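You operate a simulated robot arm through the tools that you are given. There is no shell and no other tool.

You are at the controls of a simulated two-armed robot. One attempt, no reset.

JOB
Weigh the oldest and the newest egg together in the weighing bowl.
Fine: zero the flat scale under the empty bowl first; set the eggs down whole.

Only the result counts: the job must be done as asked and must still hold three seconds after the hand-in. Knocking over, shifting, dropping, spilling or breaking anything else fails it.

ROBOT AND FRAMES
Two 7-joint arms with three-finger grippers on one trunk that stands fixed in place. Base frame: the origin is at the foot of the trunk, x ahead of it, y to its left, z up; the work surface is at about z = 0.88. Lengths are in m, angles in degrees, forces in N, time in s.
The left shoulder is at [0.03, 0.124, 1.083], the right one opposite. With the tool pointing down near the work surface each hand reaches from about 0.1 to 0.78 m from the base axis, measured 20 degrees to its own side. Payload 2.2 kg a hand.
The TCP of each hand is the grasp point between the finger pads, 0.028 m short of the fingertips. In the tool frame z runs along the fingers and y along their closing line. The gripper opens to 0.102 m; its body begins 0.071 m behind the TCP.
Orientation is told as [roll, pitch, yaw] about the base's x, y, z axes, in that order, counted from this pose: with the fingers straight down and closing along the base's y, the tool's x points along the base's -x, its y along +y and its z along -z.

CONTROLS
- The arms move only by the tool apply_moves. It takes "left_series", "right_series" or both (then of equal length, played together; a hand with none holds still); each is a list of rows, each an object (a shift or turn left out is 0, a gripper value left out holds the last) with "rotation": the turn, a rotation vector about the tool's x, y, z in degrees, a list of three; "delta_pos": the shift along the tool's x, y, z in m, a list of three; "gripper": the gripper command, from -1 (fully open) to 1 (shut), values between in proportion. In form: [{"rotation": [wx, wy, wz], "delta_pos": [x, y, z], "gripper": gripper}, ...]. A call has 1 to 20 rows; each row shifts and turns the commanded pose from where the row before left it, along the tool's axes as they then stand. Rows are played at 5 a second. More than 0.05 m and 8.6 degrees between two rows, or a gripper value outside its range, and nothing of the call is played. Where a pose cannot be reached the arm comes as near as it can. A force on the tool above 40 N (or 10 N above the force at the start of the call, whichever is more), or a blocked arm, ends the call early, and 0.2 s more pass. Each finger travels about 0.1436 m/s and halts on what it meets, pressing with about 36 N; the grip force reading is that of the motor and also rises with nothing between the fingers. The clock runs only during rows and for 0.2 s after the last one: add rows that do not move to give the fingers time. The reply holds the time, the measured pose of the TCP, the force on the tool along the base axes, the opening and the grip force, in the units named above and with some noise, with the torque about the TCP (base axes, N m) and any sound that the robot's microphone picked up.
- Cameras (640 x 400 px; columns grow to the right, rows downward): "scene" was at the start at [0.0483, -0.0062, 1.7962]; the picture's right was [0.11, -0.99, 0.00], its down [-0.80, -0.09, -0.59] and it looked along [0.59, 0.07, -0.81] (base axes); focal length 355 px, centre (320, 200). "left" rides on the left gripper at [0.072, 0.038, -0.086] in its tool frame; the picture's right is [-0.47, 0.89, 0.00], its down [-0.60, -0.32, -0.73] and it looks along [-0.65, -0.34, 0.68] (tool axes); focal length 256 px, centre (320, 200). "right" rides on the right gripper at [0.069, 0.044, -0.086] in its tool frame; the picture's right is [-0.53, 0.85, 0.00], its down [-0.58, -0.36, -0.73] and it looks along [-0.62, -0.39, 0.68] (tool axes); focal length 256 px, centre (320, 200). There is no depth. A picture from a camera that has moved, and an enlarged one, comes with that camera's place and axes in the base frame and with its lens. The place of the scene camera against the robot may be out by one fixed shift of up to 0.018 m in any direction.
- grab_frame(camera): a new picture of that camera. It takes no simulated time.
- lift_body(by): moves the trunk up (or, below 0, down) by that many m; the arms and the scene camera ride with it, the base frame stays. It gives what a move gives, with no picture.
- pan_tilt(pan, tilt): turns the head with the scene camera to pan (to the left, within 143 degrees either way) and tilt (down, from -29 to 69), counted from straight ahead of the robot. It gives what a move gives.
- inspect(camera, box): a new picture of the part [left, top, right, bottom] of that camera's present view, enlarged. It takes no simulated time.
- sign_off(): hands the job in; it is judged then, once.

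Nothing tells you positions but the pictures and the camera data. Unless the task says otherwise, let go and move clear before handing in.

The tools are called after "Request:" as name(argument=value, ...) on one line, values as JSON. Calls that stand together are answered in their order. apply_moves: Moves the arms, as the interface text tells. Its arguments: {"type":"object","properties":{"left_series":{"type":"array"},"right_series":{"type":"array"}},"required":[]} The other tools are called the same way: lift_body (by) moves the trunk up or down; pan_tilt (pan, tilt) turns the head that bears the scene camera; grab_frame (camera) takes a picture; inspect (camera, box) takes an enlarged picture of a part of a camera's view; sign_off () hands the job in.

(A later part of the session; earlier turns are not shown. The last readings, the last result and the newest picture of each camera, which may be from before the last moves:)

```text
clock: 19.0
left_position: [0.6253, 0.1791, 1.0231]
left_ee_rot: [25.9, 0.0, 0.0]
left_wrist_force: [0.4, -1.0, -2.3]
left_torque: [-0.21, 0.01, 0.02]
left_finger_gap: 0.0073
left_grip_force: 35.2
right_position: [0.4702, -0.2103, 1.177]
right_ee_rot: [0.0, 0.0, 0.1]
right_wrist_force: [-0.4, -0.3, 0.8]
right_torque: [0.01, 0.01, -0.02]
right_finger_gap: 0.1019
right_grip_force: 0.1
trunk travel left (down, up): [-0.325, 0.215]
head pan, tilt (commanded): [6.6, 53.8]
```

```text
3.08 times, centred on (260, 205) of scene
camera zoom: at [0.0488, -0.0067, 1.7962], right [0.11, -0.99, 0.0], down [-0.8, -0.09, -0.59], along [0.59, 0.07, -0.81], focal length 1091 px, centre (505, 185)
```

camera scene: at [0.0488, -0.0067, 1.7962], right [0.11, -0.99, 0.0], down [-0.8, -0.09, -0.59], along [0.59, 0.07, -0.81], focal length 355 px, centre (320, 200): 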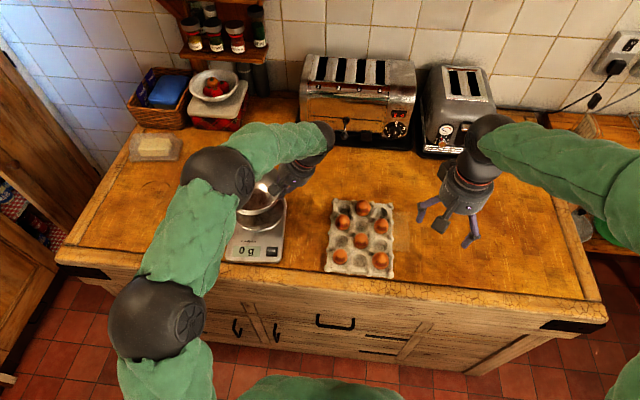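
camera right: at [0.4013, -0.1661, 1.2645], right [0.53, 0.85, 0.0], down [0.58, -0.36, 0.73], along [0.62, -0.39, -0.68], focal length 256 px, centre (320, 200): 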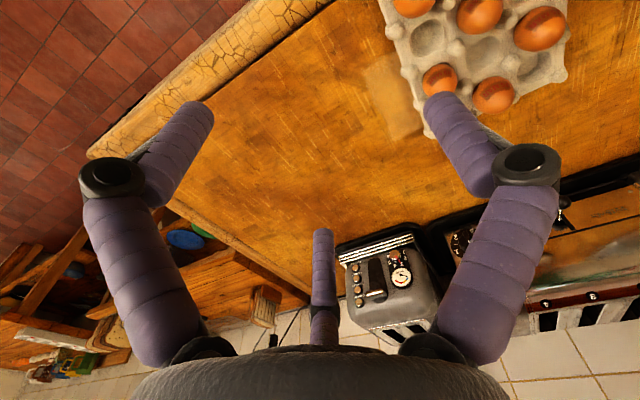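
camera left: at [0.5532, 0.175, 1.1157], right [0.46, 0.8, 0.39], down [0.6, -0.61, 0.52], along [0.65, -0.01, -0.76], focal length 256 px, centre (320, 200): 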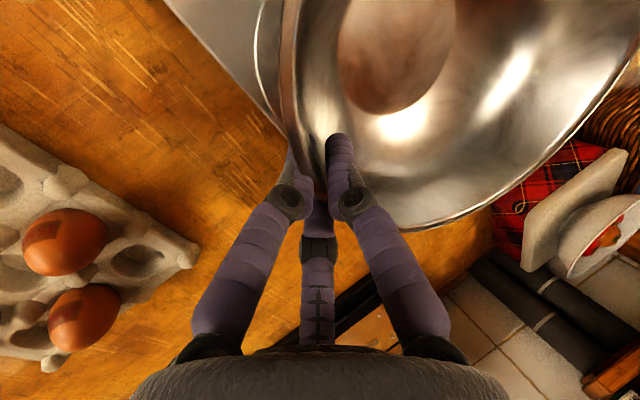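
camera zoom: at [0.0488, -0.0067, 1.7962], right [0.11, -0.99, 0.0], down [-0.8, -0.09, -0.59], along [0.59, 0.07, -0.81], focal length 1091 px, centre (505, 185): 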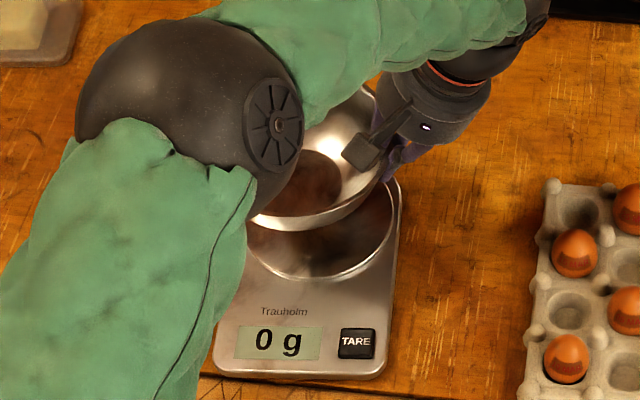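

The bowl is over the pan and looks level. I'll lower it most of the way, then approach contact in small steps while watching the scale's display and force.

Request:
apply_moves(left_series=[{"delta_pos": [0, -0.00658, 0.01348], "gripper": 1}, {"delta_pos": [0, -0.00658, 0.01348], "gripper": 1}, {"delta_pos": [0, -0.00658, 0.01348], "gripper": 1}, {"delta_pos": [0, -0.00351, 0.00719], "gripper": 1}, {"gripper": 1}, {"gripper": 1}])

Request:
inspect(camera="scene", box=[180, 140, 340, 270])

Request:
grab_frame(camera="left")

```text
clock: 20.4
left_position: [0.6253, 0.1794, 0.9703]
left_ee_rot: [26.0, 0.0, 0.0]
left_wrist_force: [-0.4, 0.8, -2.2]
left_torque: [-0.23, 0.02, -0.01]
left_finger_gap: 0.0072
left_grip_force: 35.2
right_position: [0.4698, -0.2111, 1.178]
right_ee_rot: [0.0, 0.0, 0.0]
right_wrist_force: [-0.4, 1.3, 0.1]
right_torque: [-0.05, 0.0, 0.03]
right_finger_gap: 0.1018
right_grip_force: 0.0
trunk travel left (down, up): [-0.325, 0.215]
head pan, tilt (commanded): [6.6, 53.8]
```

```text
3.08 times, centred on (260, 205) of scene
camera zoom: at [0.0487, -0.0062, 1.7962], right [0.11, -0.99, 0.0], down [-0.8, -0.09, -0.59], along [0.59, 0.07, -0.81], focal length 1091 px, centre (505, 185)
```

zoom: 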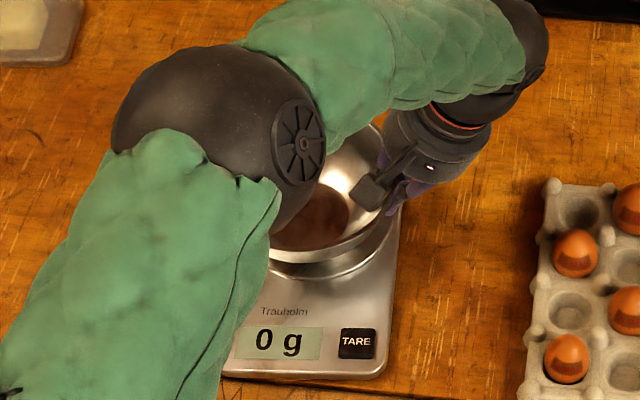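

```text
taken
camera left: at [0.5529, 0.1752, 1.063], right [0.46, 0.8, 0.39], down [0.6, -0.61, 0.52], along [0.65, -0.01, -0.76], focal length 256 px, centre (320, 200)
```

left: 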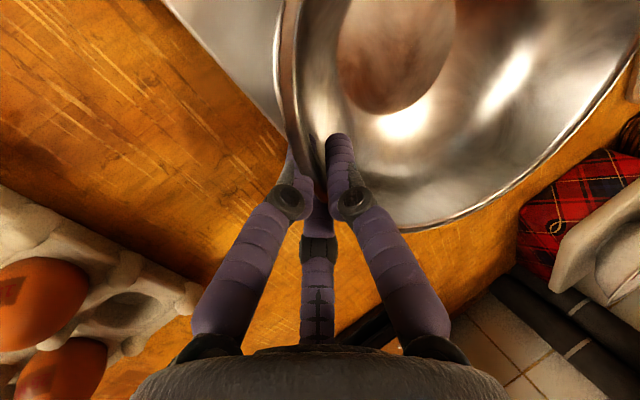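

The bowl sits about 8 mm short of the pan centre. I'll nudge it and then lower in small steps.

Request:
apply_moves(left_series=[{"delta_pos": [-0.008, -0.0054, -0.0026], "gripper": 1}, {"delta_pos": [0, -0.00175, 0.0036], "gripper": 1}, {"delta_pos": [0, -0.00175, 0.0036], "gripper": 1}, {"delta_pos": [0, -0.00175, 0.0036], "gripper": 1}, {"gripper": 1}])

Request:
inspect(camera="scene", box=[180, 140, 340, 270])

```text
clock: 21.6
left_position: [0.6345, 0.1733, 0.9611]
left_ee_rot: [26.1, -0.5, 0.0]
left_wrist_force: [0.7, -7.1, 28.2]
left_torque: [0.92, 0.03, 0.04]
left_finger_gap: 0.0076
left_grip_force: 35.4
right_position: [0.4684, -0.2109, 1.1782]
right_ee_rot: [0.1, 0.0, -0.1]
right_wrist_force: [1.0, -0.4, -0.9]
right_torque: [-0.02, 0.0, 0.01]
right_finger_gap: 0.1021
right_grip_force: 0.1
trunk travel left (down, up): [-0.325, 0.215]
head pan, tilt (commanded): [6.6, 53.8]
```

```text
3.08 times, centred on (260, 205) of scene
camera zoom: at [0.0456, -0.0086, 1.7964], right [0.11, -0.99, 0.0], down [-0.8, -0.09, -0.59], along [0.59, 0.07, -0.81], focal length 1091 px, centre (505, 185)
```

zoom: 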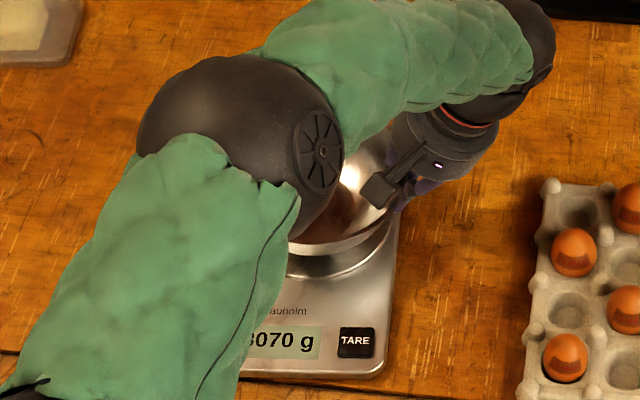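

The bowl is touching the pan and pressing too hard (28 N, about 3070 g on the display). I'll ease up a few millimetres before releasing.

Request:
apply_moves(left_series=[{"delta_pos": [0, 0.00066, -0.00135], "gripper": 1}, {"delta_pos": [0, 0.00066, -0.00135], "gripper": 1}, {"gripper": 1}])

Request:
inspect(camera="scene", box=[180, 140, 340, 270])

Request:
grab_frame(camera="left")

```text
clock: 22.4
left_position: [0.6332, 0.1753, 0.9609]
left_ee_rot: [26.0, -0.2, 0.0]
left_wrist_force: [6.8, 0.4, 16.5]
left_torque: [0.71, -0.38, -0.34]
left_finger_gap: 0.0073
left_grip_force: 35.7
right_position: [0.4682, -0.2101, 1.1782]
right_ee_rot: [0.1, 0.1, 0.1]
right_wrist_force: [-0.1, -0.2, -0.5]
right_torque: [0.01, 0.01, 0.01]
right_finger_gap: 0.1021
right_grip_force: 0.0
trunk travel left (down, up): [-0.325, 0.215]
head pan, tilt (commanded): [6.6, 53.8]
```

```text
3.08 times, centred on (260, 205) of scene
camera zoom: at [0.0477, -0.007, 1.7962], right [0.11, -0.99, 0.0], down [-0.8, -0.09, -0.59], along [0.59, 0.07, -0.81], focal length 1091 px, centre (505, 185)
```

zoom: 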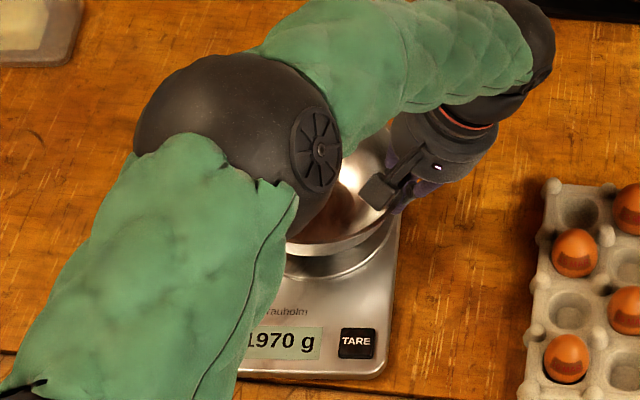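

```text
taken
camera left: at [0.5605, 0.17, 1.0538], right [0.46, 0.8, 0.39], down [0.6, -0.61, 0.52], along [0.65, -0.01, -0.76], focal length 256 px, centre (320, 200)
```

left: 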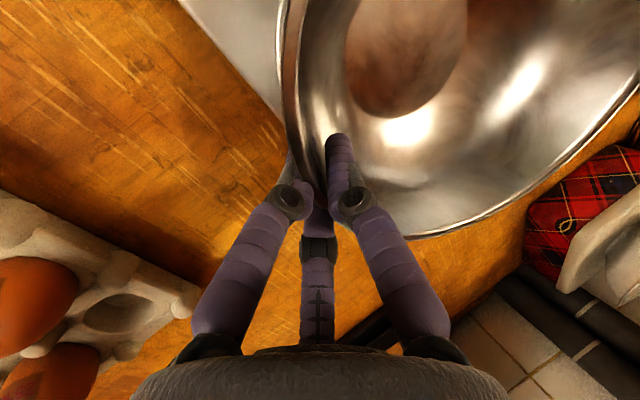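

The contact is on the near (−y) edge of the base, so the bowl is tilted slightly up on its far side. I'll lift a little more and re-check.

Request:
apply_moves(left_series=[{"delta_pos": [0, 0.00088, -0.0018], "gripper": 1}, {"delta_pos": [0, 0.00088, -0.0018], "gripper": 1}, {"gripper": 1}, {"gripper": 1}])

Request:
inspect(camera="scene", box=[180, 140, 340, 270])

Request:
grab_frame(camera="left")

```text
clock: 23.4
left_position: [0.6325, 0.1739, 0.9646]
left_ee_rot: [25.9, 0.0, 0.0]
left_wrist_force: [-0.9, 0.4, -1.8]
left_torque: [-0.15, -0.01, 0.01]
left_finger_gap: 0.007
left_grip_force: 35.2
right_position: [0.4699, -0.2103, 1.1761]
right_ee_rot: [0.0, -0.1, 0.0]
right_wrist_force: [-0.4, -0.8, 0.5]
right_torque: [0.05, -0.01, -0.01]
right_finger_gap: 0.1019
right_grip_force: 0.2
trunk travel left (down, up): [-0.325, 0.215]
head pan, tilt (commanded): [6.6, 53.8]
```

```text
3.08 times, centred on (260, 205) of scene
camera zoom: at [0.0485, -0.0063, 1.7961], right [0.11, -0.99, 0.0], down [-0.8, -0.09, -0.59], along [0.59, 0.07, -0.81], focal length 1091 px, centre (505, 185)
```

zoom: 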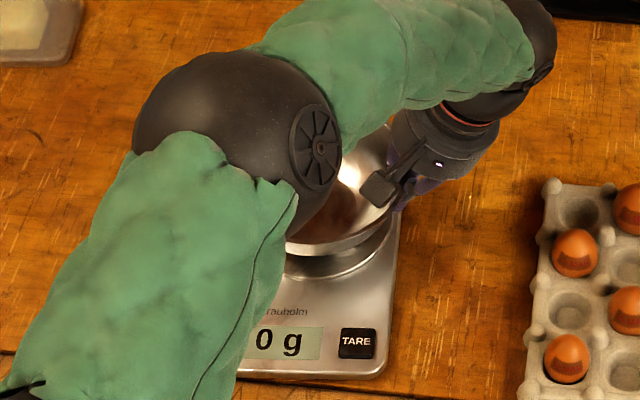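

```text
taken
camera left: at [0.5607, 0.169, 1.0579], right [0.47, 0.8, 0.39], down [0.6, -0.61, 0.52], along [0.65, -0.01, -0.76], focal length 256 px, centre (320, 200)
```

left: 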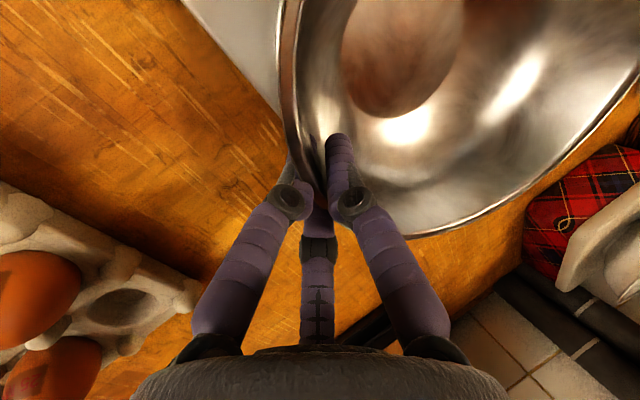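

The bowl is free again, reading 0 g. I'll take off about 3.5° of tilt and lower again in tiny steps.

Request:
apply_moves(left_series=[{"delta_pos": [0, 0.00175, -0.0036], "gripper": 1}, {"rotation": [3.5, 0, 0], "gripper": 1}, {"delta_pos": [0, -0.0008, 0.00185], "gripper": 1}, {"delta_pos": [0, -0.0008, 0.00185], "gripper": 1}, {"gripper": 1}])

```text
clock: 24.6
left_position: [0.6331, 0.1729, 0.9656]
left_ee_rot: [22.4, 0.0, 0.0]
left_wrist_force: [0.1, 0.8, -2.7]
left_torque: [-0.18, 0.0, -0.01]
left_finger_gap: 0.0069
left_grip_force: 34.8
right_position: [0.471, -0.2098, 1.1772]
right_ee_rot: [0.0, 0.0, 0.0]
right_wrist_force: [0.4, -0.4, 0.2]
right_torque: [-0.03, 0.01, 0.05]
right_finger_gap: 0.1017
right_grip_force: 0.0
trunk travel left (down, up): [-0.325, 0.215]
head pan, tilt (commanded): [6.6, 53.8]
```

Request:
apply_moves(left_series=[{"delta_pos": [0, -0.0008, 0.00185], "gripper": 1}, {"gripper": 1}])

```text
clock: 25.2
left_position: [0.6326, 0.1735, 0.9653]
left_ee_rot: [22.5, 0.0, 0.1]
left_wrist_force: [0.3, -1.1, 2.3]
left_torque: [-0.04, -0.08, -0.04]
left_finger_gap: 0.0072
left_grip_force: 35.2
right_position: [0.4694, -0.2097, 1.1772]
right_ee_rot: [0.0, 0.0, 0.0]
right_wrist_force: [0.1, -0.4, 0.8]
right_torque: [-0.03, -0.02, 0.01]
right_finger_gap: 0.102
right_grip_force: 0.0
trunk travel left (down, up): [-0.325, 0.215]
head pan, tilt (commanded): [6.6, 53.8]
```

Light contact, still on the near edge of the base. I'll make one more small levelling correction.

Request:
apply_moves(left_series=[{"delta_pos": [0, 0.0012, -0.0028], "gripper": 1}, {"rotation": [3, 0, 0], "gripper": 1}, {"gripper": 1}])

Request:
grab_frame(camera="left")

Request:
apply_moves(left_series=[{"delta_pos": [0, -0.0007, 0.0019], "gripper": 1}, {"gripper": 1}])

```text
clock: 26.0
left_position: [0.6348, 0.1743, 0.9674]
left_ee_rot: [19.5, 0.0, 0.0]
left_wrist_force: [0.3, 0.6, 3.0]
left_torque: [0.23, -0.25, -0.03]
left_finger_gap: 0.0073
left_grip_force: 35.3
right_position: [0.4694, -0.2094, 1.1772]
right_ee_rot: [-0.1, 0.0, -0.1]
right_wrist_force: [-0.1, -0.6, 0.3]
right_torque: [-0.03, -0.03, 0.04]
right_finger_gap: 0.1019
right_grip_force: 0.1
trunk travel left (down, up): [-0.325, 0.215]
head pan, tilt (commanded): [6.6, 53.8]
```

```text
taken
camera left: at [0.5609, 0.1804, 1.06], right [0.46, 0.83, 0.3], down [0.6, -0.54, 0.58], along [0.65, -0.09, -0.76], focal length 256 px, centre (320, 200)
```

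left: 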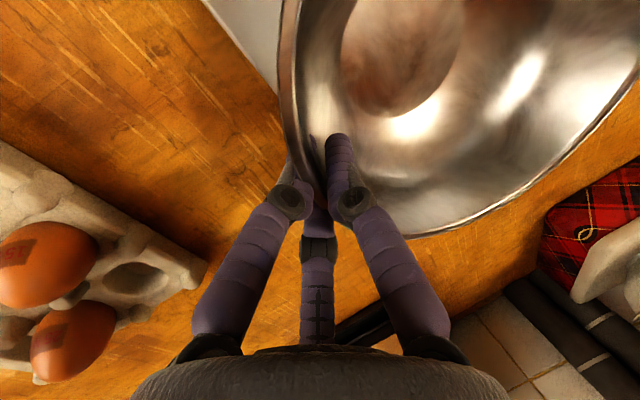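

```text
clock: 26.6
left_position: [0.6336, 0.1746, 0.9665]
left_ee_rot: [19.4, -0.3, 0.0]
left_wrist_force: [2.8, 0.3, 12.3]
left_torque: [0.54, -0.44, -0.07]
left_finger_gap: 0.007
left_grip_force: 35.2
right_position: [0.4697, -0.2105, 1.1784]
right_ee_rot: [0.0, 0.0, 0.0]
right_wrist_force: [0.8, 0.4, 0.0]
right_torque: [0.03, 0.03, -0.02]
right_finger_gap: 0.1021
right_grip_force: 0.0
trunk travel left (down, up): [-0.325, 0.215]
head pan, tilt (commanded): [6.6, 53.8]
```

Contact is now nearly centred under the bowl. I'll ease the pressure slightly, then open the fingers gradually.

Request:
apply_moves(left_series=[{"delta_pos": [0, 0.0005, -0.0014], "gripper": 1}, {"gripper": 0.95}, {"gripper": 0.85}, {"gripper": 0.75}, {"gripper": 0.6}, {"gripper": 0.4}, {"gripper": 0.2}, {"gripper": 0.0}, {"gripper": -0.18}, {"gripper": -0.18}])

Request:
grab_frame(camera="left")

Request:
inspect(camera="scene", box=[180, 140, 340, 270])

```text
clock: 28.8
left_position: [0.633, 0.174, 0.9658]
left_ee_rot: [19.5, 0.0, 0.0]
left_wrist_force: [-0.3, 0.0, -0.8]
left_torque: [0.01, -0.03, 0.0]
left_finger_gap: 0.0602
left_grip_force: 0.1
right_position: [0.4692, -0.21, 1.1775]
right_ee_rot: [0.0, -0.1, 0.0]
right_wrist_force: [-0.9, -0.4, 0.5]
right_torque: [0.0, 0.0, 0.01]
right_finger_gap: 0.1018
right_grip_force: 0.0
trunk travel left (down, up): [-0.325, 0.215]
head pan, tilt (commanded): [6.6, 53.8]
```

```text
taken
camera left: at [0.5603, 0.18, 1.0585], right [0.46, 0.83, 0.3], down [0.6, -0.54, 0.58], along [0.65, -0.09, -0.76], focal length 256 px, centre (320, 200)
```

left: 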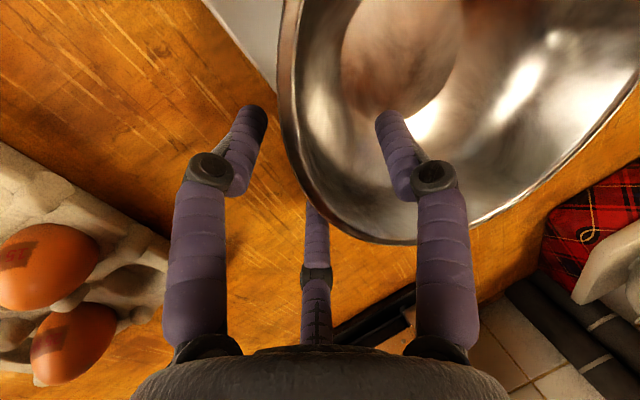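

```text
3.08 times, centred on (260, 205) of scene
camera zoom: at [0.0484, -0.0064, 1.7962], right [0.11, -0.99, 0.0], down [-0.8, -0.09, -0.59], along [0.59, 0.07, -0.81], focal length 1091 px, centre (505, 185)
```

zoom: 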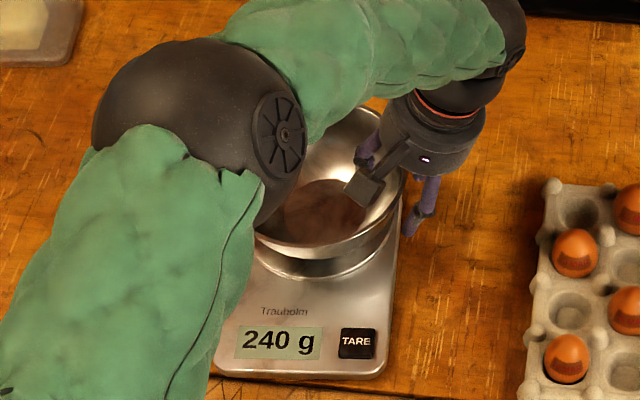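

The bowl is standing on the scale, which reads 240 g. I'll withdraw the left hand along the wall, go upright, close the fingers and move above the TARE button.

Request:
apply_moves(left_series=[{"delta_pos": [0, 0, -0.02]}, {"delta_pos": [0, 0, -0.03]}, {"delta_pos": [0, 0, -0.03]}, {"delta_pos": [0, 0, -0.03]}, {"rotation": [6.5, 0, 0]}, {"rotation": [6.5, 0, 0]}, {"rotation": [6.5, 0, 0]}, {"delta_pos": [0.034, 0.0135, 0], "gripper": 0}, {"delta_pos": [0.034, 0.0135, 0], "gripper": 0.5}, {"delta_pos": [0.034, 0.0135, 0], "gripper": 1}, {"delta_pos": [0.034, 0.0135, 0], "gripper": 1}, {"gripper": 1}, {"gripper": 1}])

Request:
grab_frame(camera="left")

Request:
grab_frame(camera="scene")

```text
clock: 31.6
left_position: [0.4951, 0.1903, 1.0708]
left_ee_rot: [0.1, -0.1, 0.1]
left_wrist_force: [0.4, 0.1, 0.2]
left_torque: [0.01, -0.02, -0.02]
left_finger_gap: 0.0021
left_grip_force: 31.1
right_position: [0.4696, -0.2093, 1.1778]
right_ee_rot: [0.0, 0.1, 0.0]
right_wrist_force: [0.3, 0.3, 0.3]
right_torque: [-0.01, -0.02, 0.01]
right_finger_gap: 0.102
right_grip_force: 0.1
trunk travel left (down, up): [-0.325, 0.215]
head pan, tilt (commanded): [6.6, 53.8]
```

```text
taken
camera left: at [0.4225, 0.2276, 1.1561], right [0.47, 0.89, 0.0], down [0.6, -0.32, 0.73], along [0.65, -0.34, -0.68], focal length 256 px, centre (320, 200)
```

left: 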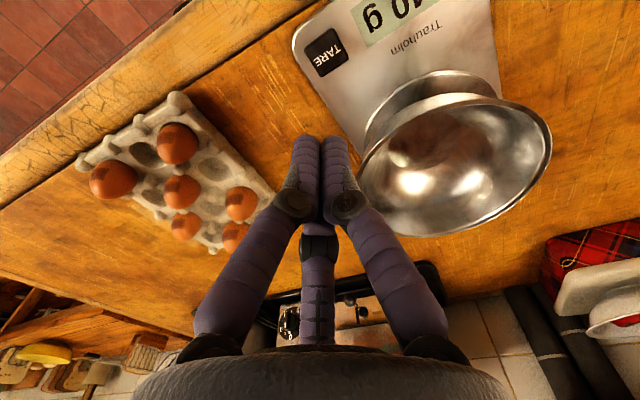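

```text
taken
camera scene: at [0.0474, -0.0061, 1.7962], right [0.11, -0.99, 0.0], down [-0.8, -0.09, -0.59], along [0.59, 0.07, -0.81], focal length 355 px, centre (320, 200)
```

scene: 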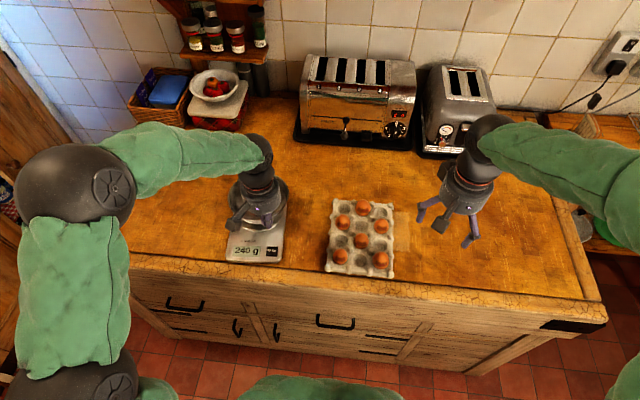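

Request:
inspect(camera="left", box=[270, 0, 570, 250])

Request:
inspect(camera="left", box=[280, 0, 400, 100])

Request:
inspect(camera="scene", box=[200, 180, 310, 280])

```text
1.60 times, centred on (420, 125) of left
camera zoom: at [0.4225, 0.2276, 1.1561], right [0.47, 0.89, 0.0], down [0.6, -0.32, 0.73], along [0.65, -0.34, -0.68], focal length 410 px, centre (160, 320)
```

zoom: 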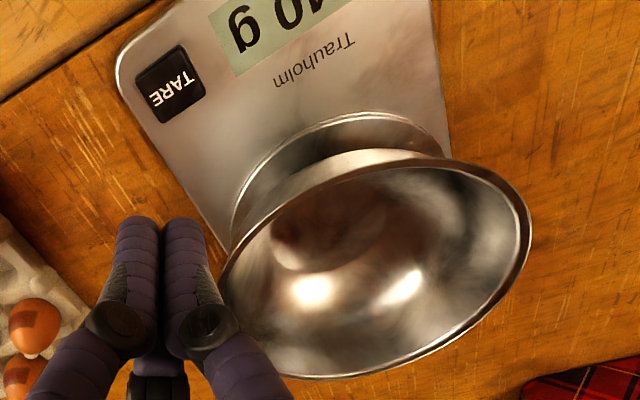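

```text
4.00 times, centred on (340, 50) of left
camera zoom: at [0.4225, 0.2276, 1.1561], right [0.47, 0.89, 0.0], down [0.6, -0.32, 0.73], along [0.65, -0.34, -0.68], focal length 1024 px, centre (240, 800)
```

zoom: 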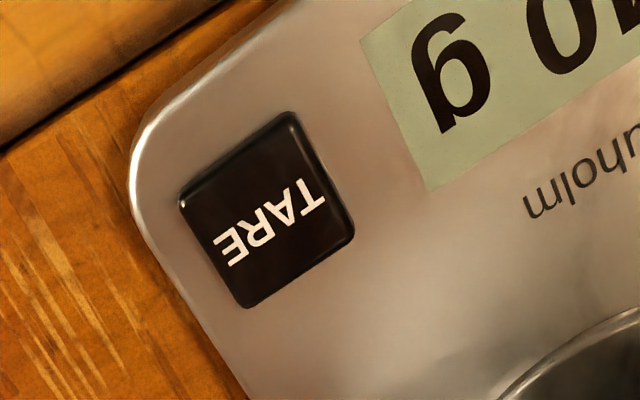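

```text
4.00 times, centred on (255, 230) of scene
camera zoom: at [0.0474, -0.0061, 1.7962], right [0.11, -0.99, 0.0], down [-0.8, -0.09, -0.59], along [0.59, 0.07, -0.81], focal length 1419 px, centre (580, 80)
```

zoom: 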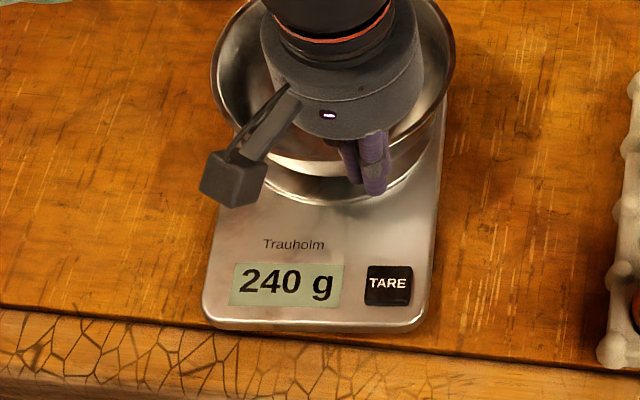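

TARE triangulates to (0.495, 0.196, top at z ≈ 0.900). I'll shift 6 mm left, descend to just above it, then press in small steps.

Request:
apply_moves(left_series=[{"delta_pos": [0, 0.006, 0.03], "gripper": 1}, {"delta_pos": [0, 0, 0.035], "gripper": 1}, {"delta_pos": [0, 0, 0.035], "gripper": 1}, {"delta_pos": [0, 0, 0.032], "gripper": 1}, {"gripper": 1}])

Request:
grab_frame(camera="left")

Request:
inspect(camera="scene", box=[200, 180, 310, 280])

```text
clock: 32.8
left_position: [0.4983, 0.1964, 0.9384]
left_ee_rot: [0.0, 0.0, 0.0]
left_wrist_force: [-0.4, -0.4, -0.2]
left_torque: [-0.03, 0.01, -0.01]
left_finger_gap: 0.002
left_grip_force: 31.4
right_position: [0.4681, -0.2092, 1.1778]
right_ee_rot: [0.0, 0.0, 0.0]
right_wrist_force: [-1.4, -0.4, -0.1]
right_torque: [0.0, 0.02, 0.01]
right_finger_gap: 0.1019
right_grip_force: 0.0
trunk travel left (down, up): [-0.325, 0.215]
head pan, tilt (commanded): [6.6, 53.8]
```

```text
taken
camera left: at [0.4248, 0.2337, 1.0229], right [0.47, 0.89, 0.0], down [0.6, -0.32, 0.73], along [0.65, -0.34, -0.68], focal length 256 px, centre (320, 200)
```

left: 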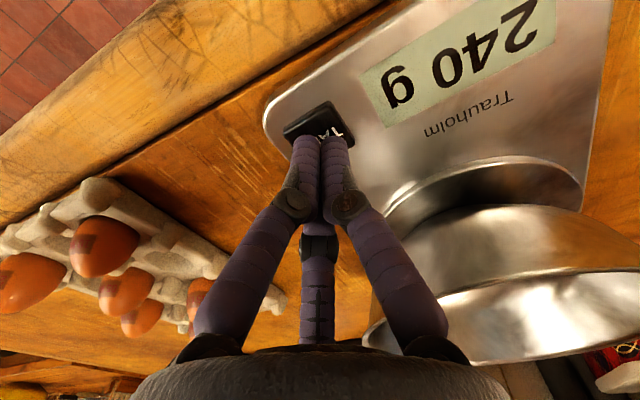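

```text
4.00 times, centred on (255, 230) of scene
camera zoom: at [0.0478, -0.0064, 1.7962], right [0.11, -0.99, 0.0], down [-0.8, -0.09, -0.59], along [0.59, 0.07, -0.81], focal length 1419 px, centre (580, 80)
```

zoom: 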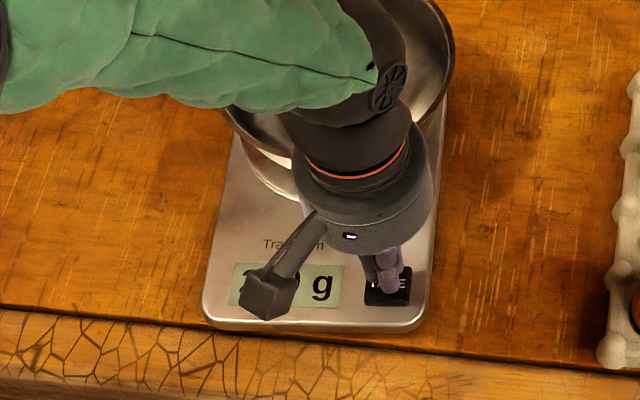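

The closed fingertips hover over the TARE button. I'll centre slightly and press down in small steps.

Request:
apply_moves(left_series=[{"delta_pos": [0.003, 0, 0.005], "gripper": 1}, {"delta_pos": [0, 0, 0.003], "gripper": 1}, {"gripper": 1}])

Request:
inspect(camera="left", box=[240, 0, 600, 220])

```text
clock: 33.6
left_position: [0.4938, 0.1966, 0.9299]
left_ee_rot: [-0.1, -0.1, -0.1]
left_wrist_force: [-0.2, -0.3, 0.0]
left_torque: [0.03, -0.02, 0.0]
left_finger_gap: 0.002
left_grip_force: 31.3
right_position: [0.4685, -0.2106, 1.178]
right_ee_rot: [0.0, -0.1, 0.0]
right_wrist_force: [-1.4, -1.0, 0.5]
right_torque: [-0.01, -0.03, 0.03]
right_finger_gap: 0.1019
right_grip_force: 0.0
trunk travel left (down, up): [-0.325, 0.215]
head pan, tilt (commanded): [6.6, 53.8]
```

```text
1.78 times, centred on (420, 110) of left
camera zoom: at [0.4227, 0.2339, 1.0153], right [0.47, 0.89, 0.0], down [0.6, -0.32, 0.73], along [0.65, -0.34, -0.68], focal length 455 px, centre (142, 360)
```

zoom: 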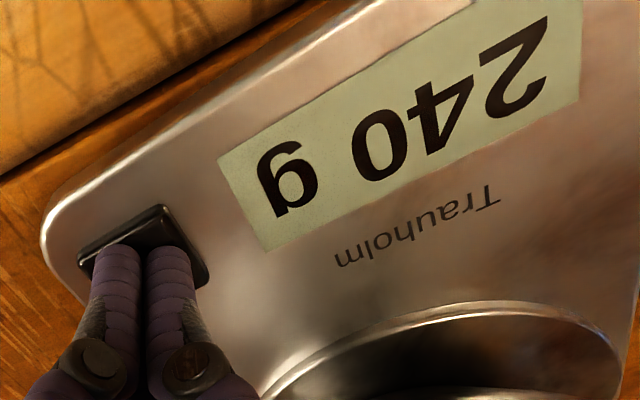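

Request:
apply_moves(left_series=[{"delta_pos": [0, 0, 0.002], "gripper": 1}, {"gripper": 1}])

Request:
inspect(camera="left", box=[240, 0, 600, 220])

```text
clock: 34.2
left_position: [0.4949, 0.1972, 0.9281]
left_ee_rot: [0.0, -0.2, 0.0]
left_wrist_force: [-0.1, -0.7, 1.1]
left_torque: [0.01, -0.03, 0.01]
left_finger_gap: 0.0062
left_grip_force: 31.6
right_position: [0.4688, -0.2101, 1.1774]
right_ee_rot: [0.0, 0.1, 0.0]
right_wrist_force: [0.2, 0.2, 0.6]
right_torque: [-0.03, -0.03, -0.01]
right_finger_gap: 0.102
right_grip_force: 0.1
trunk travel left (down, up): [-0.325, 0.215]
head pan, tilt (commanded): [6.6, 53.8]
heard: click
```

```text
1.78 times, centred on (420, 110) of left
camera zoom: at [0.4226, 0.2338, 1.0125], right [0.46, 0.89, 0.0], down [0.6, -0.32, 0.73], along [0.65, -0.34, -0.68], focal length 455 px, centre (142, 360)
```

zoom: 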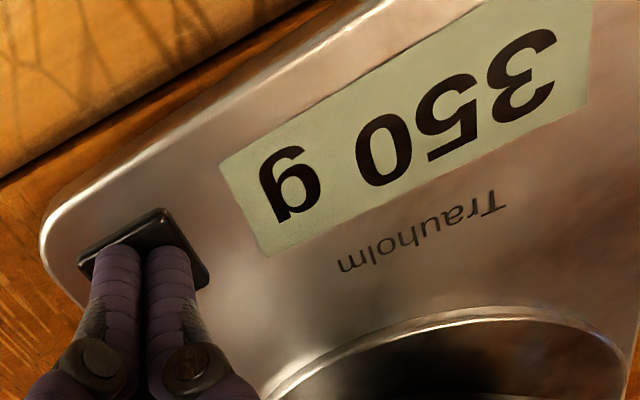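

A click was heard. I'll lift off and read the display.

Request:
apply_moves(left_series=[{"delta_pos": [0, 0, -0.005], "gripper": 1}, {"delta_pos": [0, 0, -0.02], "gripper": 1}, {"gripper": 1}, {"gripper": 1}])

Request:
inspect(camera="left", box=[240, 0, 600, 220])

```text
clock: 35.2
left_position: [0.4955, 0.1973, 0.9541]
left_ee_rot: [0.0, -0.2, -0.1]
left_wrist_force: [-0.2, -0.5, 1.0]
left_torque: [-0.01, -0.03, 0.0]
left_finger_gap: 0.002
left_grip_force: 31.7
right_position: [0.4683, -0.2099, 1.1783]
right_ee_rot: [0.1, 0.1, -0.1]
right_wrist_force: [0.0, -0.2, 0.5]
right_torque: [0.01, -0.01, 0.02]
right_finger_gap: 0.1021
right_grip_force: 0.2
trunk travel left (down, up): [-0.325, 0.215]
head pan, tilt (commanded): [6.6, 53.8]
```

```text
1.78 times, centred on (420, 110) of left
camera zoom: at [0.4231, 0.2344, 1.0384], right [0.47, 0.89, 0.0], down [0.6, -0.32, 0.73], along [0.65, -0.34, -0.68], focal length 455 px, centre (142, 360)
```

zoom: 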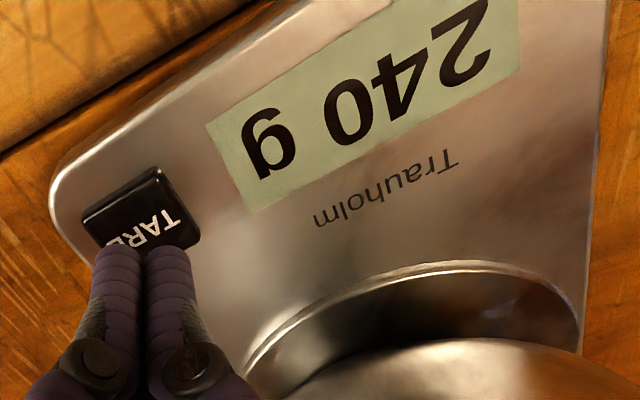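

The display still shows 240 g, so the press wasn't deep enough. I'll press again a little deeper.

Request:
apply_moves(left_series=[{"delta_pos": [0, 0, 0.02], "gripper": 1}, {"delta_pos": [0, 0, 0.005], "gripper": 1}, {"delta_pos": [0, 0, 0.0025], "gripper": 1}, {"gripper": 1}])

Request:
inspect(camera="left", box=[240, 0, 600, 220])

```text
clock: 36.2
left_position: [0.4959, 0.1972, 0.9259]
left_ee_rot: [0.0, -0.1, -0.1]
left_wrist_force: [-0.6, -0.3, 2.8]
left_torque: [0.04, 0.01, 0.03]
left_finger_gap: 0.0059
left_grip_force: 31.2
right_position: [0.4693, -0.2108, 1.1779]
right_ee_rot: [0.0, 0.0, 0.1]
right_wrist_force: [0.8, -0.1, -0.6]
right_torque: [0.02, -0.02, -0.02]
right_finger_gap: 0.1019
right_grip_force: 0.1
trunk travel left (down, up): [-0.325, 0.215]
head pan, tilt (commanded): [6.6, 53.8]
heard: click
```

```text
1.78 times, centred on (420, 110) of left
camera zoom: at [0.4239, 0.2344, 1.0106], right [0.47, 0.89, 0.0], down [0.6, -0.32, 0.73], along [0.65, -0.34, -0.68], focal length 455 px, centre (142, 360)
```

zoom: 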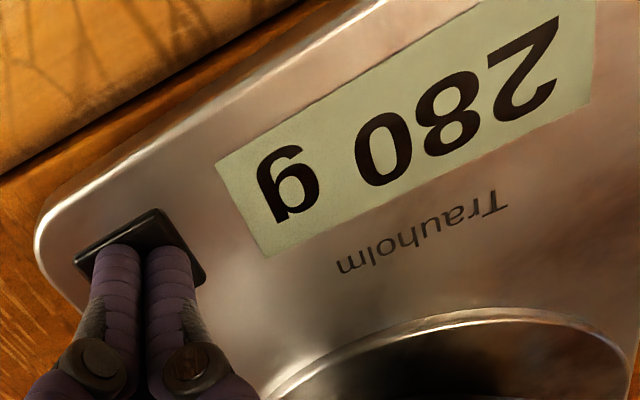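

The reading roughly equals my press force, so it may have zeroed. I'll lift off and check.

Request:
apply_moves(left_series=[{"delta_pos": [0, 0, -0.005], "gripper": 1}, {"delta_pos": [0, 0, -0.02], "gripper": 1}, {"gripper": 1}, {"gripper": 1}, {"gripper": 1}])

Request:
inspect(camera="left", box=[240, 0, 600, 220])

```text
clock: 37.4
left_position: [0.4948, 0.1977, 0.9506]
left_ee_rot: [0.0, 0.0, 0.0]
left_wrist_force: [-0.3, -0.2, -0.3]
left_torque: [-0.03, -0.02, 0.0]
left_finger_gap: 0.0022
left_grip_force: 31.7
right_position: [0.4708, -0.2097, 1.1776]
right_ee_rot: [0.0, 0.0, -0.1]
right_wrist_force: [-0.6, -0.9, 0.6]
right_torque: [0.0, 0.01, -0.02]
right_finger_gap: 0.1021
right_grip_force: 0.0
trunk travel left (down, up): [-0.325, 0.215]
head pan, tilt (commanded): [6.6, 53.8]
```

```text
1.78 times, centred on (420, 110) of left
camera zoom: at [0.423, 0.2344, 1.0359], right [0.47, 0.89, 0.0], down [0.6, -0.32, 0.73], along [0.65, -0.34, -0.68], focal length 455 px, centre (142, 360)
```

zoom: 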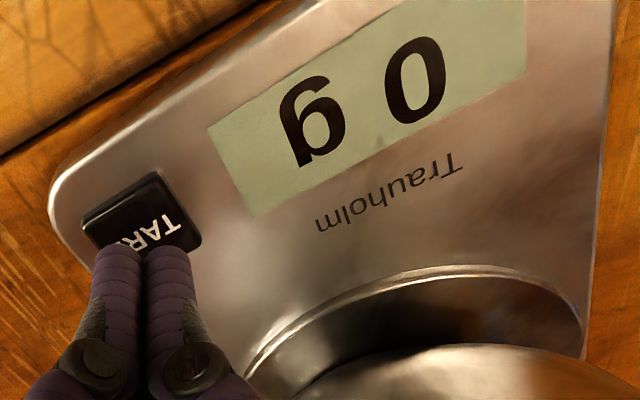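

The scale now reads 0 g under the empty bowl at about (0.632, 0.256). The bowl is near the right arm's reach limit but easy for the left, so I'll use the left hand for the eggs. I'll move the right arm out of the way and the left hand above the 05 MAR egg.

Request:
apply_moves(left_series=[{"delta_pos": [0, 0, -0.0375], "gripper": 1}, {"delta_pos": [0, 0, -0.0375], "gripper": 1}, {"delta_pos": [0, 0, -0.0375], "gripper": 1}, {"delta_pos": [0, 0, -0.0375], "gripper": 1}, {"gripper": 0.5}, {"delta_pos": [-0.0093, -0.0412, 0.0083], "gripper": 0}, {"delta_pos": [-0.0093, -0.0412, 0.0083], "gripper": -0.18}, {"delta_pos": [-0.0093, -0.0412, 0.0083], "gripper": -0.18}, {"delta_pos": [-0.0093, -0.0412, 0.0083], "gripper": -0.18}, {"delta_pos": [-0.0093, -0.0412, 0.0083], "gripper": -0.18}, {"delta_pos": [-0.0093, -0.0412, 0.0083], "gripper": -0.18}, {"gripper": -0.18}], right_series=[{"delta_pos": [0.014, -0.042, -0.014]}, {"delta_pos": [0.014, -0.042, -0.014]}, {"delta_pos": [0.014, -0.042, -0.014]}, {"delta_pos": [0.014, -0.042, -0.014]}, {"delta_pos": [0.014, -0.042, -0.014]}, {}, {}, {}, {}, {}, {}, {}])

Request:
grab_frame(camera="left")

Request:
grab_frame(camera="scene")

```text
clock: 40.0
left_position: [0.5494, -0.05, 1.0514]
left_ee_rot: [-0.1, -0.1, 0.0]
left_wrist_force: [0.8, -0.1, 0.7]
left_torque: [-0.02, 0.0, 0.0]
left_finger_gap: 0.0604
left_grip_force: 0.1
right_position: [0.4011, -0.4202, 1.2517]
right_ee_rot: [0.0, 0.0, 0.1]
right_wrist_force: [-0.2, 0.0, 0.7]
right_torque: [0.02, 0.01, 0.01]
right_finger_gap: 0.1021
right_grip_force: 0.0
trunk travel left (down, up): [-0.325, 0.215]
head pan, tilt (commanded): [6.6, 53.8]
```

```text
taken
camera left: at [0.4776, -0.0132, 1.136], right [0.46, 0.89, 0.0], down [0.6, -0.32, 0.73], along [0.65, -0.34, -0.68], focal length 256 px, centre (320, 200)
```

left: 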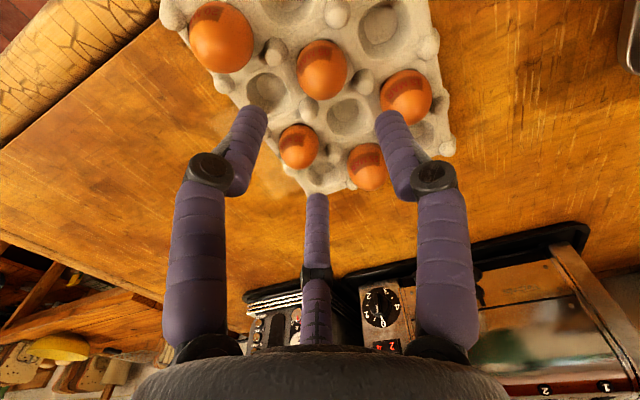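

```text
taken
camera scene: at [0.0476, -0.0051, 1.7962], right [0.11, -0.99, 0.0], down [-0.8, -0.09, -0.59], along [0.59, 0.07, -0.81], focal length 355 px, centre (320, 200)
```

scene: 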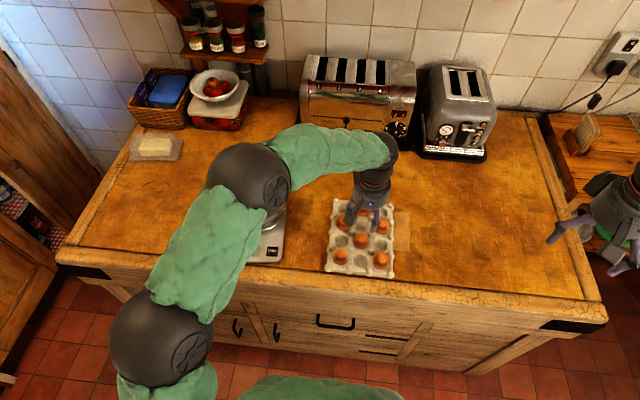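

The left hand is almost exactly over the 05 MAR egg. I'll zoom in to refine both egg positions.

Request:
inspect(camera="left", box=[240, 20, 420, 180])

```text
2.50 times, centred on (330, 100) of left
camera zoom: at [0.4776, -0.0132, 1.136], right [0.46, 0.89, 0.0], down [0.6, -0.32, 0.73], along [0.65, -0.34, -0.68], focal length 640 px, centre (295, 450)
```

zoom: 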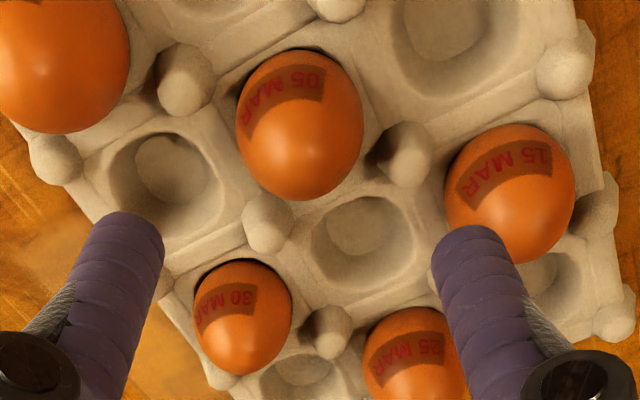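

The hand and the 05 MAR egg line up to within 1 mm. I'll descend in two stages and watch for any contact.

Request:
apply_moves(left_series=[{"delta_pos": [0, 0, 0.03], "gripper": -0.18}, {"delta_pos": [0, 0, 0.03], "gripper": -0.18}, {"delta_pos": [0, 0, 0.02], "gripper": -0.18}, {"gripper": -0.18}])

Request:
grab_frame(camera="left")

Request:
inspect(camera="left", box=[220, 40, 420, 240])

Request:
inspect(camera="scene", box=[310, 170, 420, 280])

```text
clock: 41.0
left_position: [0.55, -0.0503, 0.9697]
left_ee_rot: [0.1, -0.1, -0.1]
left_wrist_force: [-0.6, 0.8, 0.1]
left_torque: [0.0, 0.01, -0.05]
left_finger_gap: 0.0601
left_grip_force: 0.0
right_position: [0.4007, -0.4219, 1.2515]
right_ee_rot: [0.1, 0.0, -0.1]
right_wrist_force: [-0.2, 0.2, 0.4]
right_torque: [0.0, -0.03, 0.03]
right_finger_gap: 0.1017
right_grip_force: 0.1
trunk travel left (down, up): [-0.325, 0.215]
head pan, tilt (commanded): [6.6, 53.8]
```

```text
taken
camera left: at [0.4773, -0.0131, 1.0549], right [0.46, 0.89, 0.0], down [0.6, -0.32, 0.73], along [0.65, -0.34, -0.68], focal length 256 px, centre (320, 200)
```

left: 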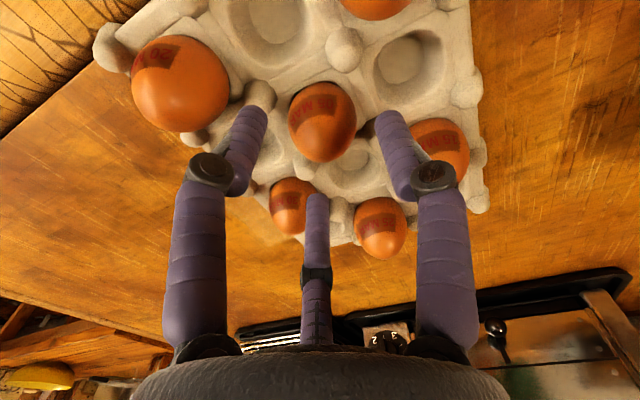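

```text
2.00 times, centred on (320, 140) of left
camera zoom: at [0.4773, -0.0131, 1.0549], right [0.46, 0.89, 0.0], down [0.6, -0.32, 0.73], along [0.65, -0.34, -0.68], focal length 512 px, centre (320, 320)
```

zoom: 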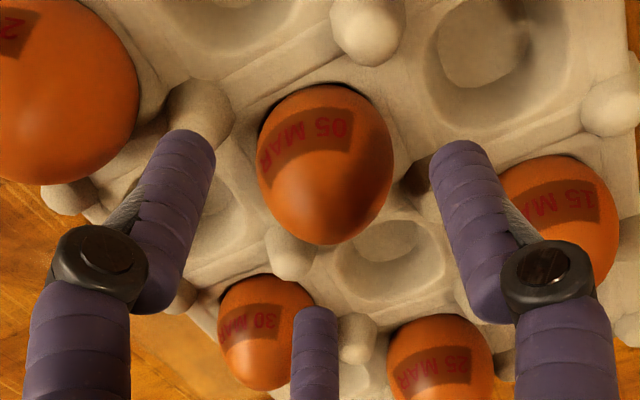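

```text
3.64 times, centred on (365, 225) of scene
camera zoom: at [0.048, -0.0065, 1.7962], right [0.11, -0.99, 0.0], down [-0.8, -0.09, -0.59], along [0.59, 0.07, -0.81], focal length 1290 px, centre (156, 109)
```

zoom: 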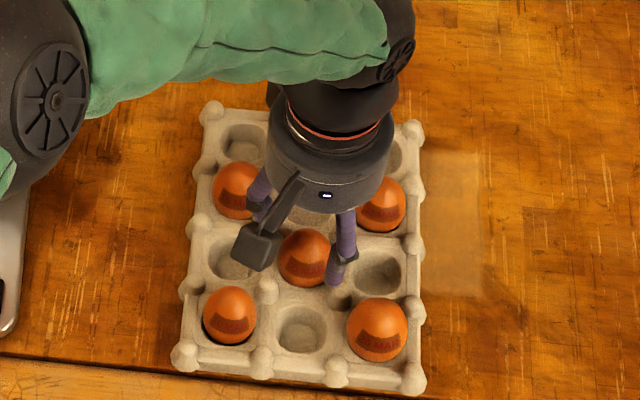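

Aligned well. I'll narrow the opening to about 50 mm so the fingertips clear the tray's posts, then go down around the egg.

Request:
apply_moves(left_series=[{"gripper": 0.02}, {"gripper": 0.02}, {"delta_pos": [0, 0, 0.01], "gripper": 0.02}, {"delta_pos": [0, 0, 0.01], "gripper": 0.02}, {"gripper": 0.02}])

Request:
inspect(camera="left", box=[220, 40, 420, 240])

```text
clock: 42.2
left_position: [0.5499, -0.0511, 0.9509]
left_ee_rot: [0.0, -0.1, 0.0]
left_wrist_force: [-0.1, -0.8, -0.4]
left_torque: [-0.02, 0.03, -0.03]
left_finger_gap: 0.0499
left_grip_force: 0.0
right_position: [0.4018, -0.4205, 1.249]
right_ee_rot: [-0.1, 0.0, 0.0]
right_wrist_force: [-0.2, -0.8, 0.3]
right_torque: [-0.02, 0.03, 0.03]
right_finger_gap: 0.1018
right_grip_force: 0.1
trunk travel left (down, up): [-0.325, 0.215]
head pan, tilt (commanded): [6.6, 53.8]
```

```text
2.00 times, centred on (320, 140) of left
camera zoom: at [0.4774, -0.0135, 1.0355], right [0.47, 0.89, 0.0], down [0.6, -0.32, 0.73], along [0.65, -0.34, -0.68], focal length 512 px, centre (320, 320)
```

zoom: 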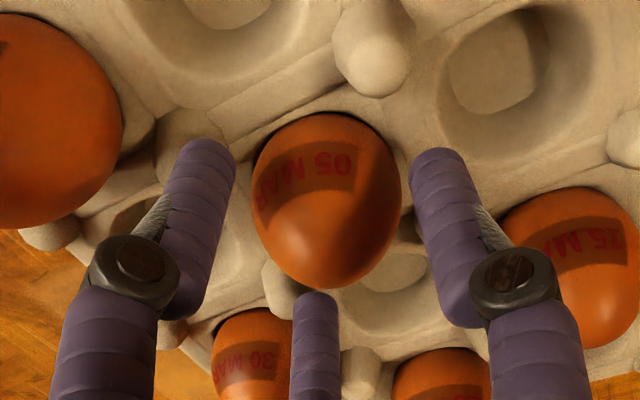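

Fingers surround the egg with clearance. I'll go down the last centimetre in small steps.

Request:
apply_moves(left_series=[{"delta_pos": [0, 0.001, 0.004], "gripper": 0.02}, {"delta_pos": [0, 0, 0.004], "gripper": 0.02}, {"gripper": 0.02}])

Request:
inspect(camera="left", box=[220, 40, 420, 240])

```text
clock: 43.0
left_position: [0.5495, -0.05, 0.9415]
left_ee_rot: [0.1, -0.1, 0.0]
left_wrist_force: [-0.1, -0.1, -0.8]
left_torque: [-0.01, -0.04, 0.0]
left_finger_gap: 0.0497
left_grip_force: 0.1
right_position: [0.4006, -0.4203, 1.2511]
right_ee_rot: [0.0, 0.0, -0.1]
right_wrist_force: [-0.3, -0.5, -0.4]
right_torque: [-0.04, 0.04, 0.02]
right_finger_gap: 0.1018
right_grip_force: 0.1
trunk travel left (down, up): [-0.325, 0.215]
head pan, tilt (commanded): [6.6, 53.8]
```

```text
2.00 times, centred on (320, 140) of left
camera zoom: at [0.4781, -0.0121, 1.0267], right [0.47, 0.89, 0.0], down [0.6, -0.32, 0.73], along [0.65, -0.34, -0.68], focal length 512 px, centre (320, 320)
```

zoom: 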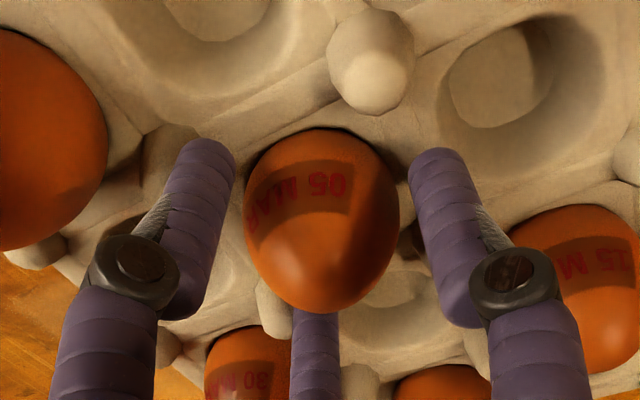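

No contact so far. I'll close slowly and watch the grip force and gap for first touch.

Request:
apply_moves(left_series=[{"gripper": 0.08}, {"gripper": 0.12}, {"gripper": 0.15}, {"gripper": 0.18}, {"gripper": 0.18}])

Request:
apply_moves(left_series=[{"gripper": 0.2}, {"gripper": 0.22}, {"gripper": 0.22}])

Request:
inspect(camera="left", box=[220, 40, 420, 240])

```text
clock: 44.2
left_position: [0.5508, -0.0498, 0.9421]
left_ee_rot: [0.1, -0.1, 0.0]
left_wrist_force: [1.1, 0.7, -0.1]
left_torque: [0.01, -0.01, 0.01]
left_finger_gap: 0.0421
left_grip_force: 0.4
right_position: [0.4012, -0.4212, 1.2497]
right_ee_rot: [0.0, -0.1, -0.1]
right_wrist_force: [0.3, 1.0, 0.3]
right_torque: [0.0, 0.0, -0.01]
right_finger_gap: 0.1021
right_grip_force: 0.1
trunk travel left (down, up): [-0.325, 0.215]
head pan, tilt (commanded): [6.6, 53.8]
```

```text
clock: 45.0
left_position: [0.55, -0.049, 0.9425]
left_ee_rot: [0.1, -0.1, 0.1]
left_wrist_force: [1.3, -0.6, 0.9]
left_torque: [-0.02, -0.06, -0.02]
left_finger_gap: 0.0413
left_grip_force: 0.8
right_position: [0.4014, -0.4213, 1.2498]
right_ee_rot: [0.0, -0.1, 0.0]
right_wrist_force: [1.0, 0.4, -0.9]
right_torque: [-0.01, 0.01, 0.01]
right_finger_gap: 0.1019
right_grip_force: 0.2
trunk travel left (down, up): [-0.325, 0.215]
head pan, tilt (commanded): [6.6, 53.8]
```

```text
2.00 times, centred on (320, 140) of left
camera zoom: at [0.4783, -0.0123, 1.0269], right [0.47, 0.89, 0.0], down [0.6, -0.32, 0.73], along [0.65, -0.34, -0.68], focal length 512 px, centre (320, 320)
```

zoom: 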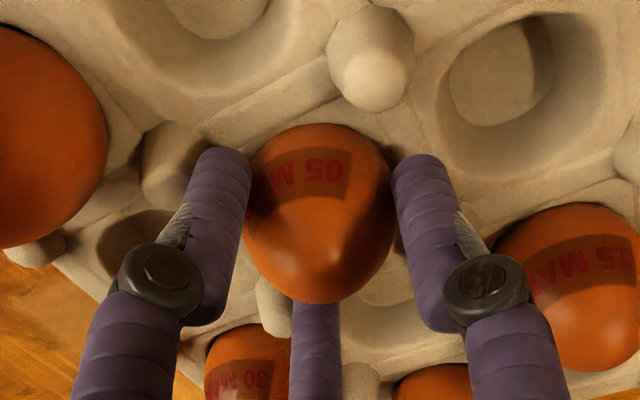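

First contact at about 41.5 mm, with the egg just touched. I'll add a modest squeeze step by step.

Request:
apply_moves(left_series=[{"gripper": 0.25}, {"gripper": 0.28}, {"gripper": 0.28}])

Request:
apply_moves(left_series=[{"gripper": 0.32}, {"gripper": 0.36}, {"gripper": 0.36}])

Request:
inspect(camera="left", box=[220, 40, 420, 240])

```text
clock: 45.8
left_position: [0.5498, -0.0501, 0.9434]
left_ee_rot: [0.1, -0.1, 0.0]
left_wrist_force: [2.5, -1.7, 2.3]
left_torque: [-0.09, -0.12, -0.01]
left_finger_gap: 0.0404
left_grip_force: 2.8
right_position: [0.4017, -0.4202, 1.2512]
right_ee_rot: [-0.1, 0.0, 0.1]
right_wrist_force: [0.3, 0.0, -0.4]
right_torque: [0.03, 0.02, -0.01]
right_finger_gap: 0.1019
right_grip_force: 0.1
trunk travel left (down, up): [-0.325, 0.215]
head pan, tilt (commanded): [6.6, 53.8]
```

```text
clock: 46.6
left_position: [0.5506, -0.0499, 0.9422]
left_ee_rot: [-0.1, -0.1, 0.0]
left_wrist_force: [3.2, -1.9, 2.2]
left_torque: [-0.08, -0.12, 0.0]
left_finger_gap: 0.0396
left_grip_force: 11.9
right_position: [0.4008, -0.4209, 1.2505]
right_ee_rot: [0.0, 0.1, 0.0]
right_wrist_force: [1.5, 0.0, 0.7]
right_torque: [0.0, 0.02, 0.03]
right_finger_gap: 0.1018
right_grip_force: 0.1
trunk travel left (down, up): [-0.325, 0.215]
head pan, tilt (commanded): [6.6, 53.8]
```

```text
2.00 times, centred on (320, 140) of left
camera zoom: at [0.4782, -0.0123, 1.0269], right [0.47, 0.89, 0.0], down [0.6, -0.32, 0.73], along [0.65, -0.34, -0.68], focal length 512 px, centre (320, 320)
```

zoom: 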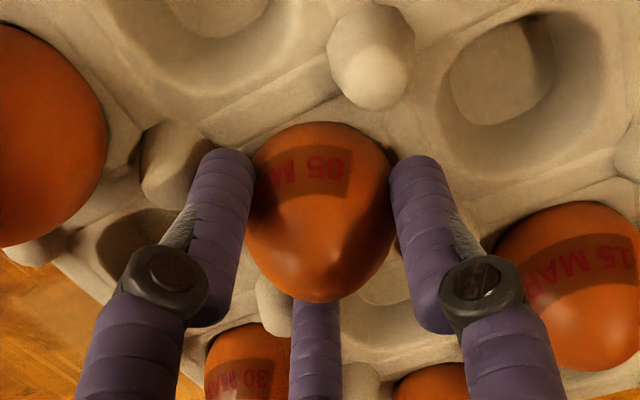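

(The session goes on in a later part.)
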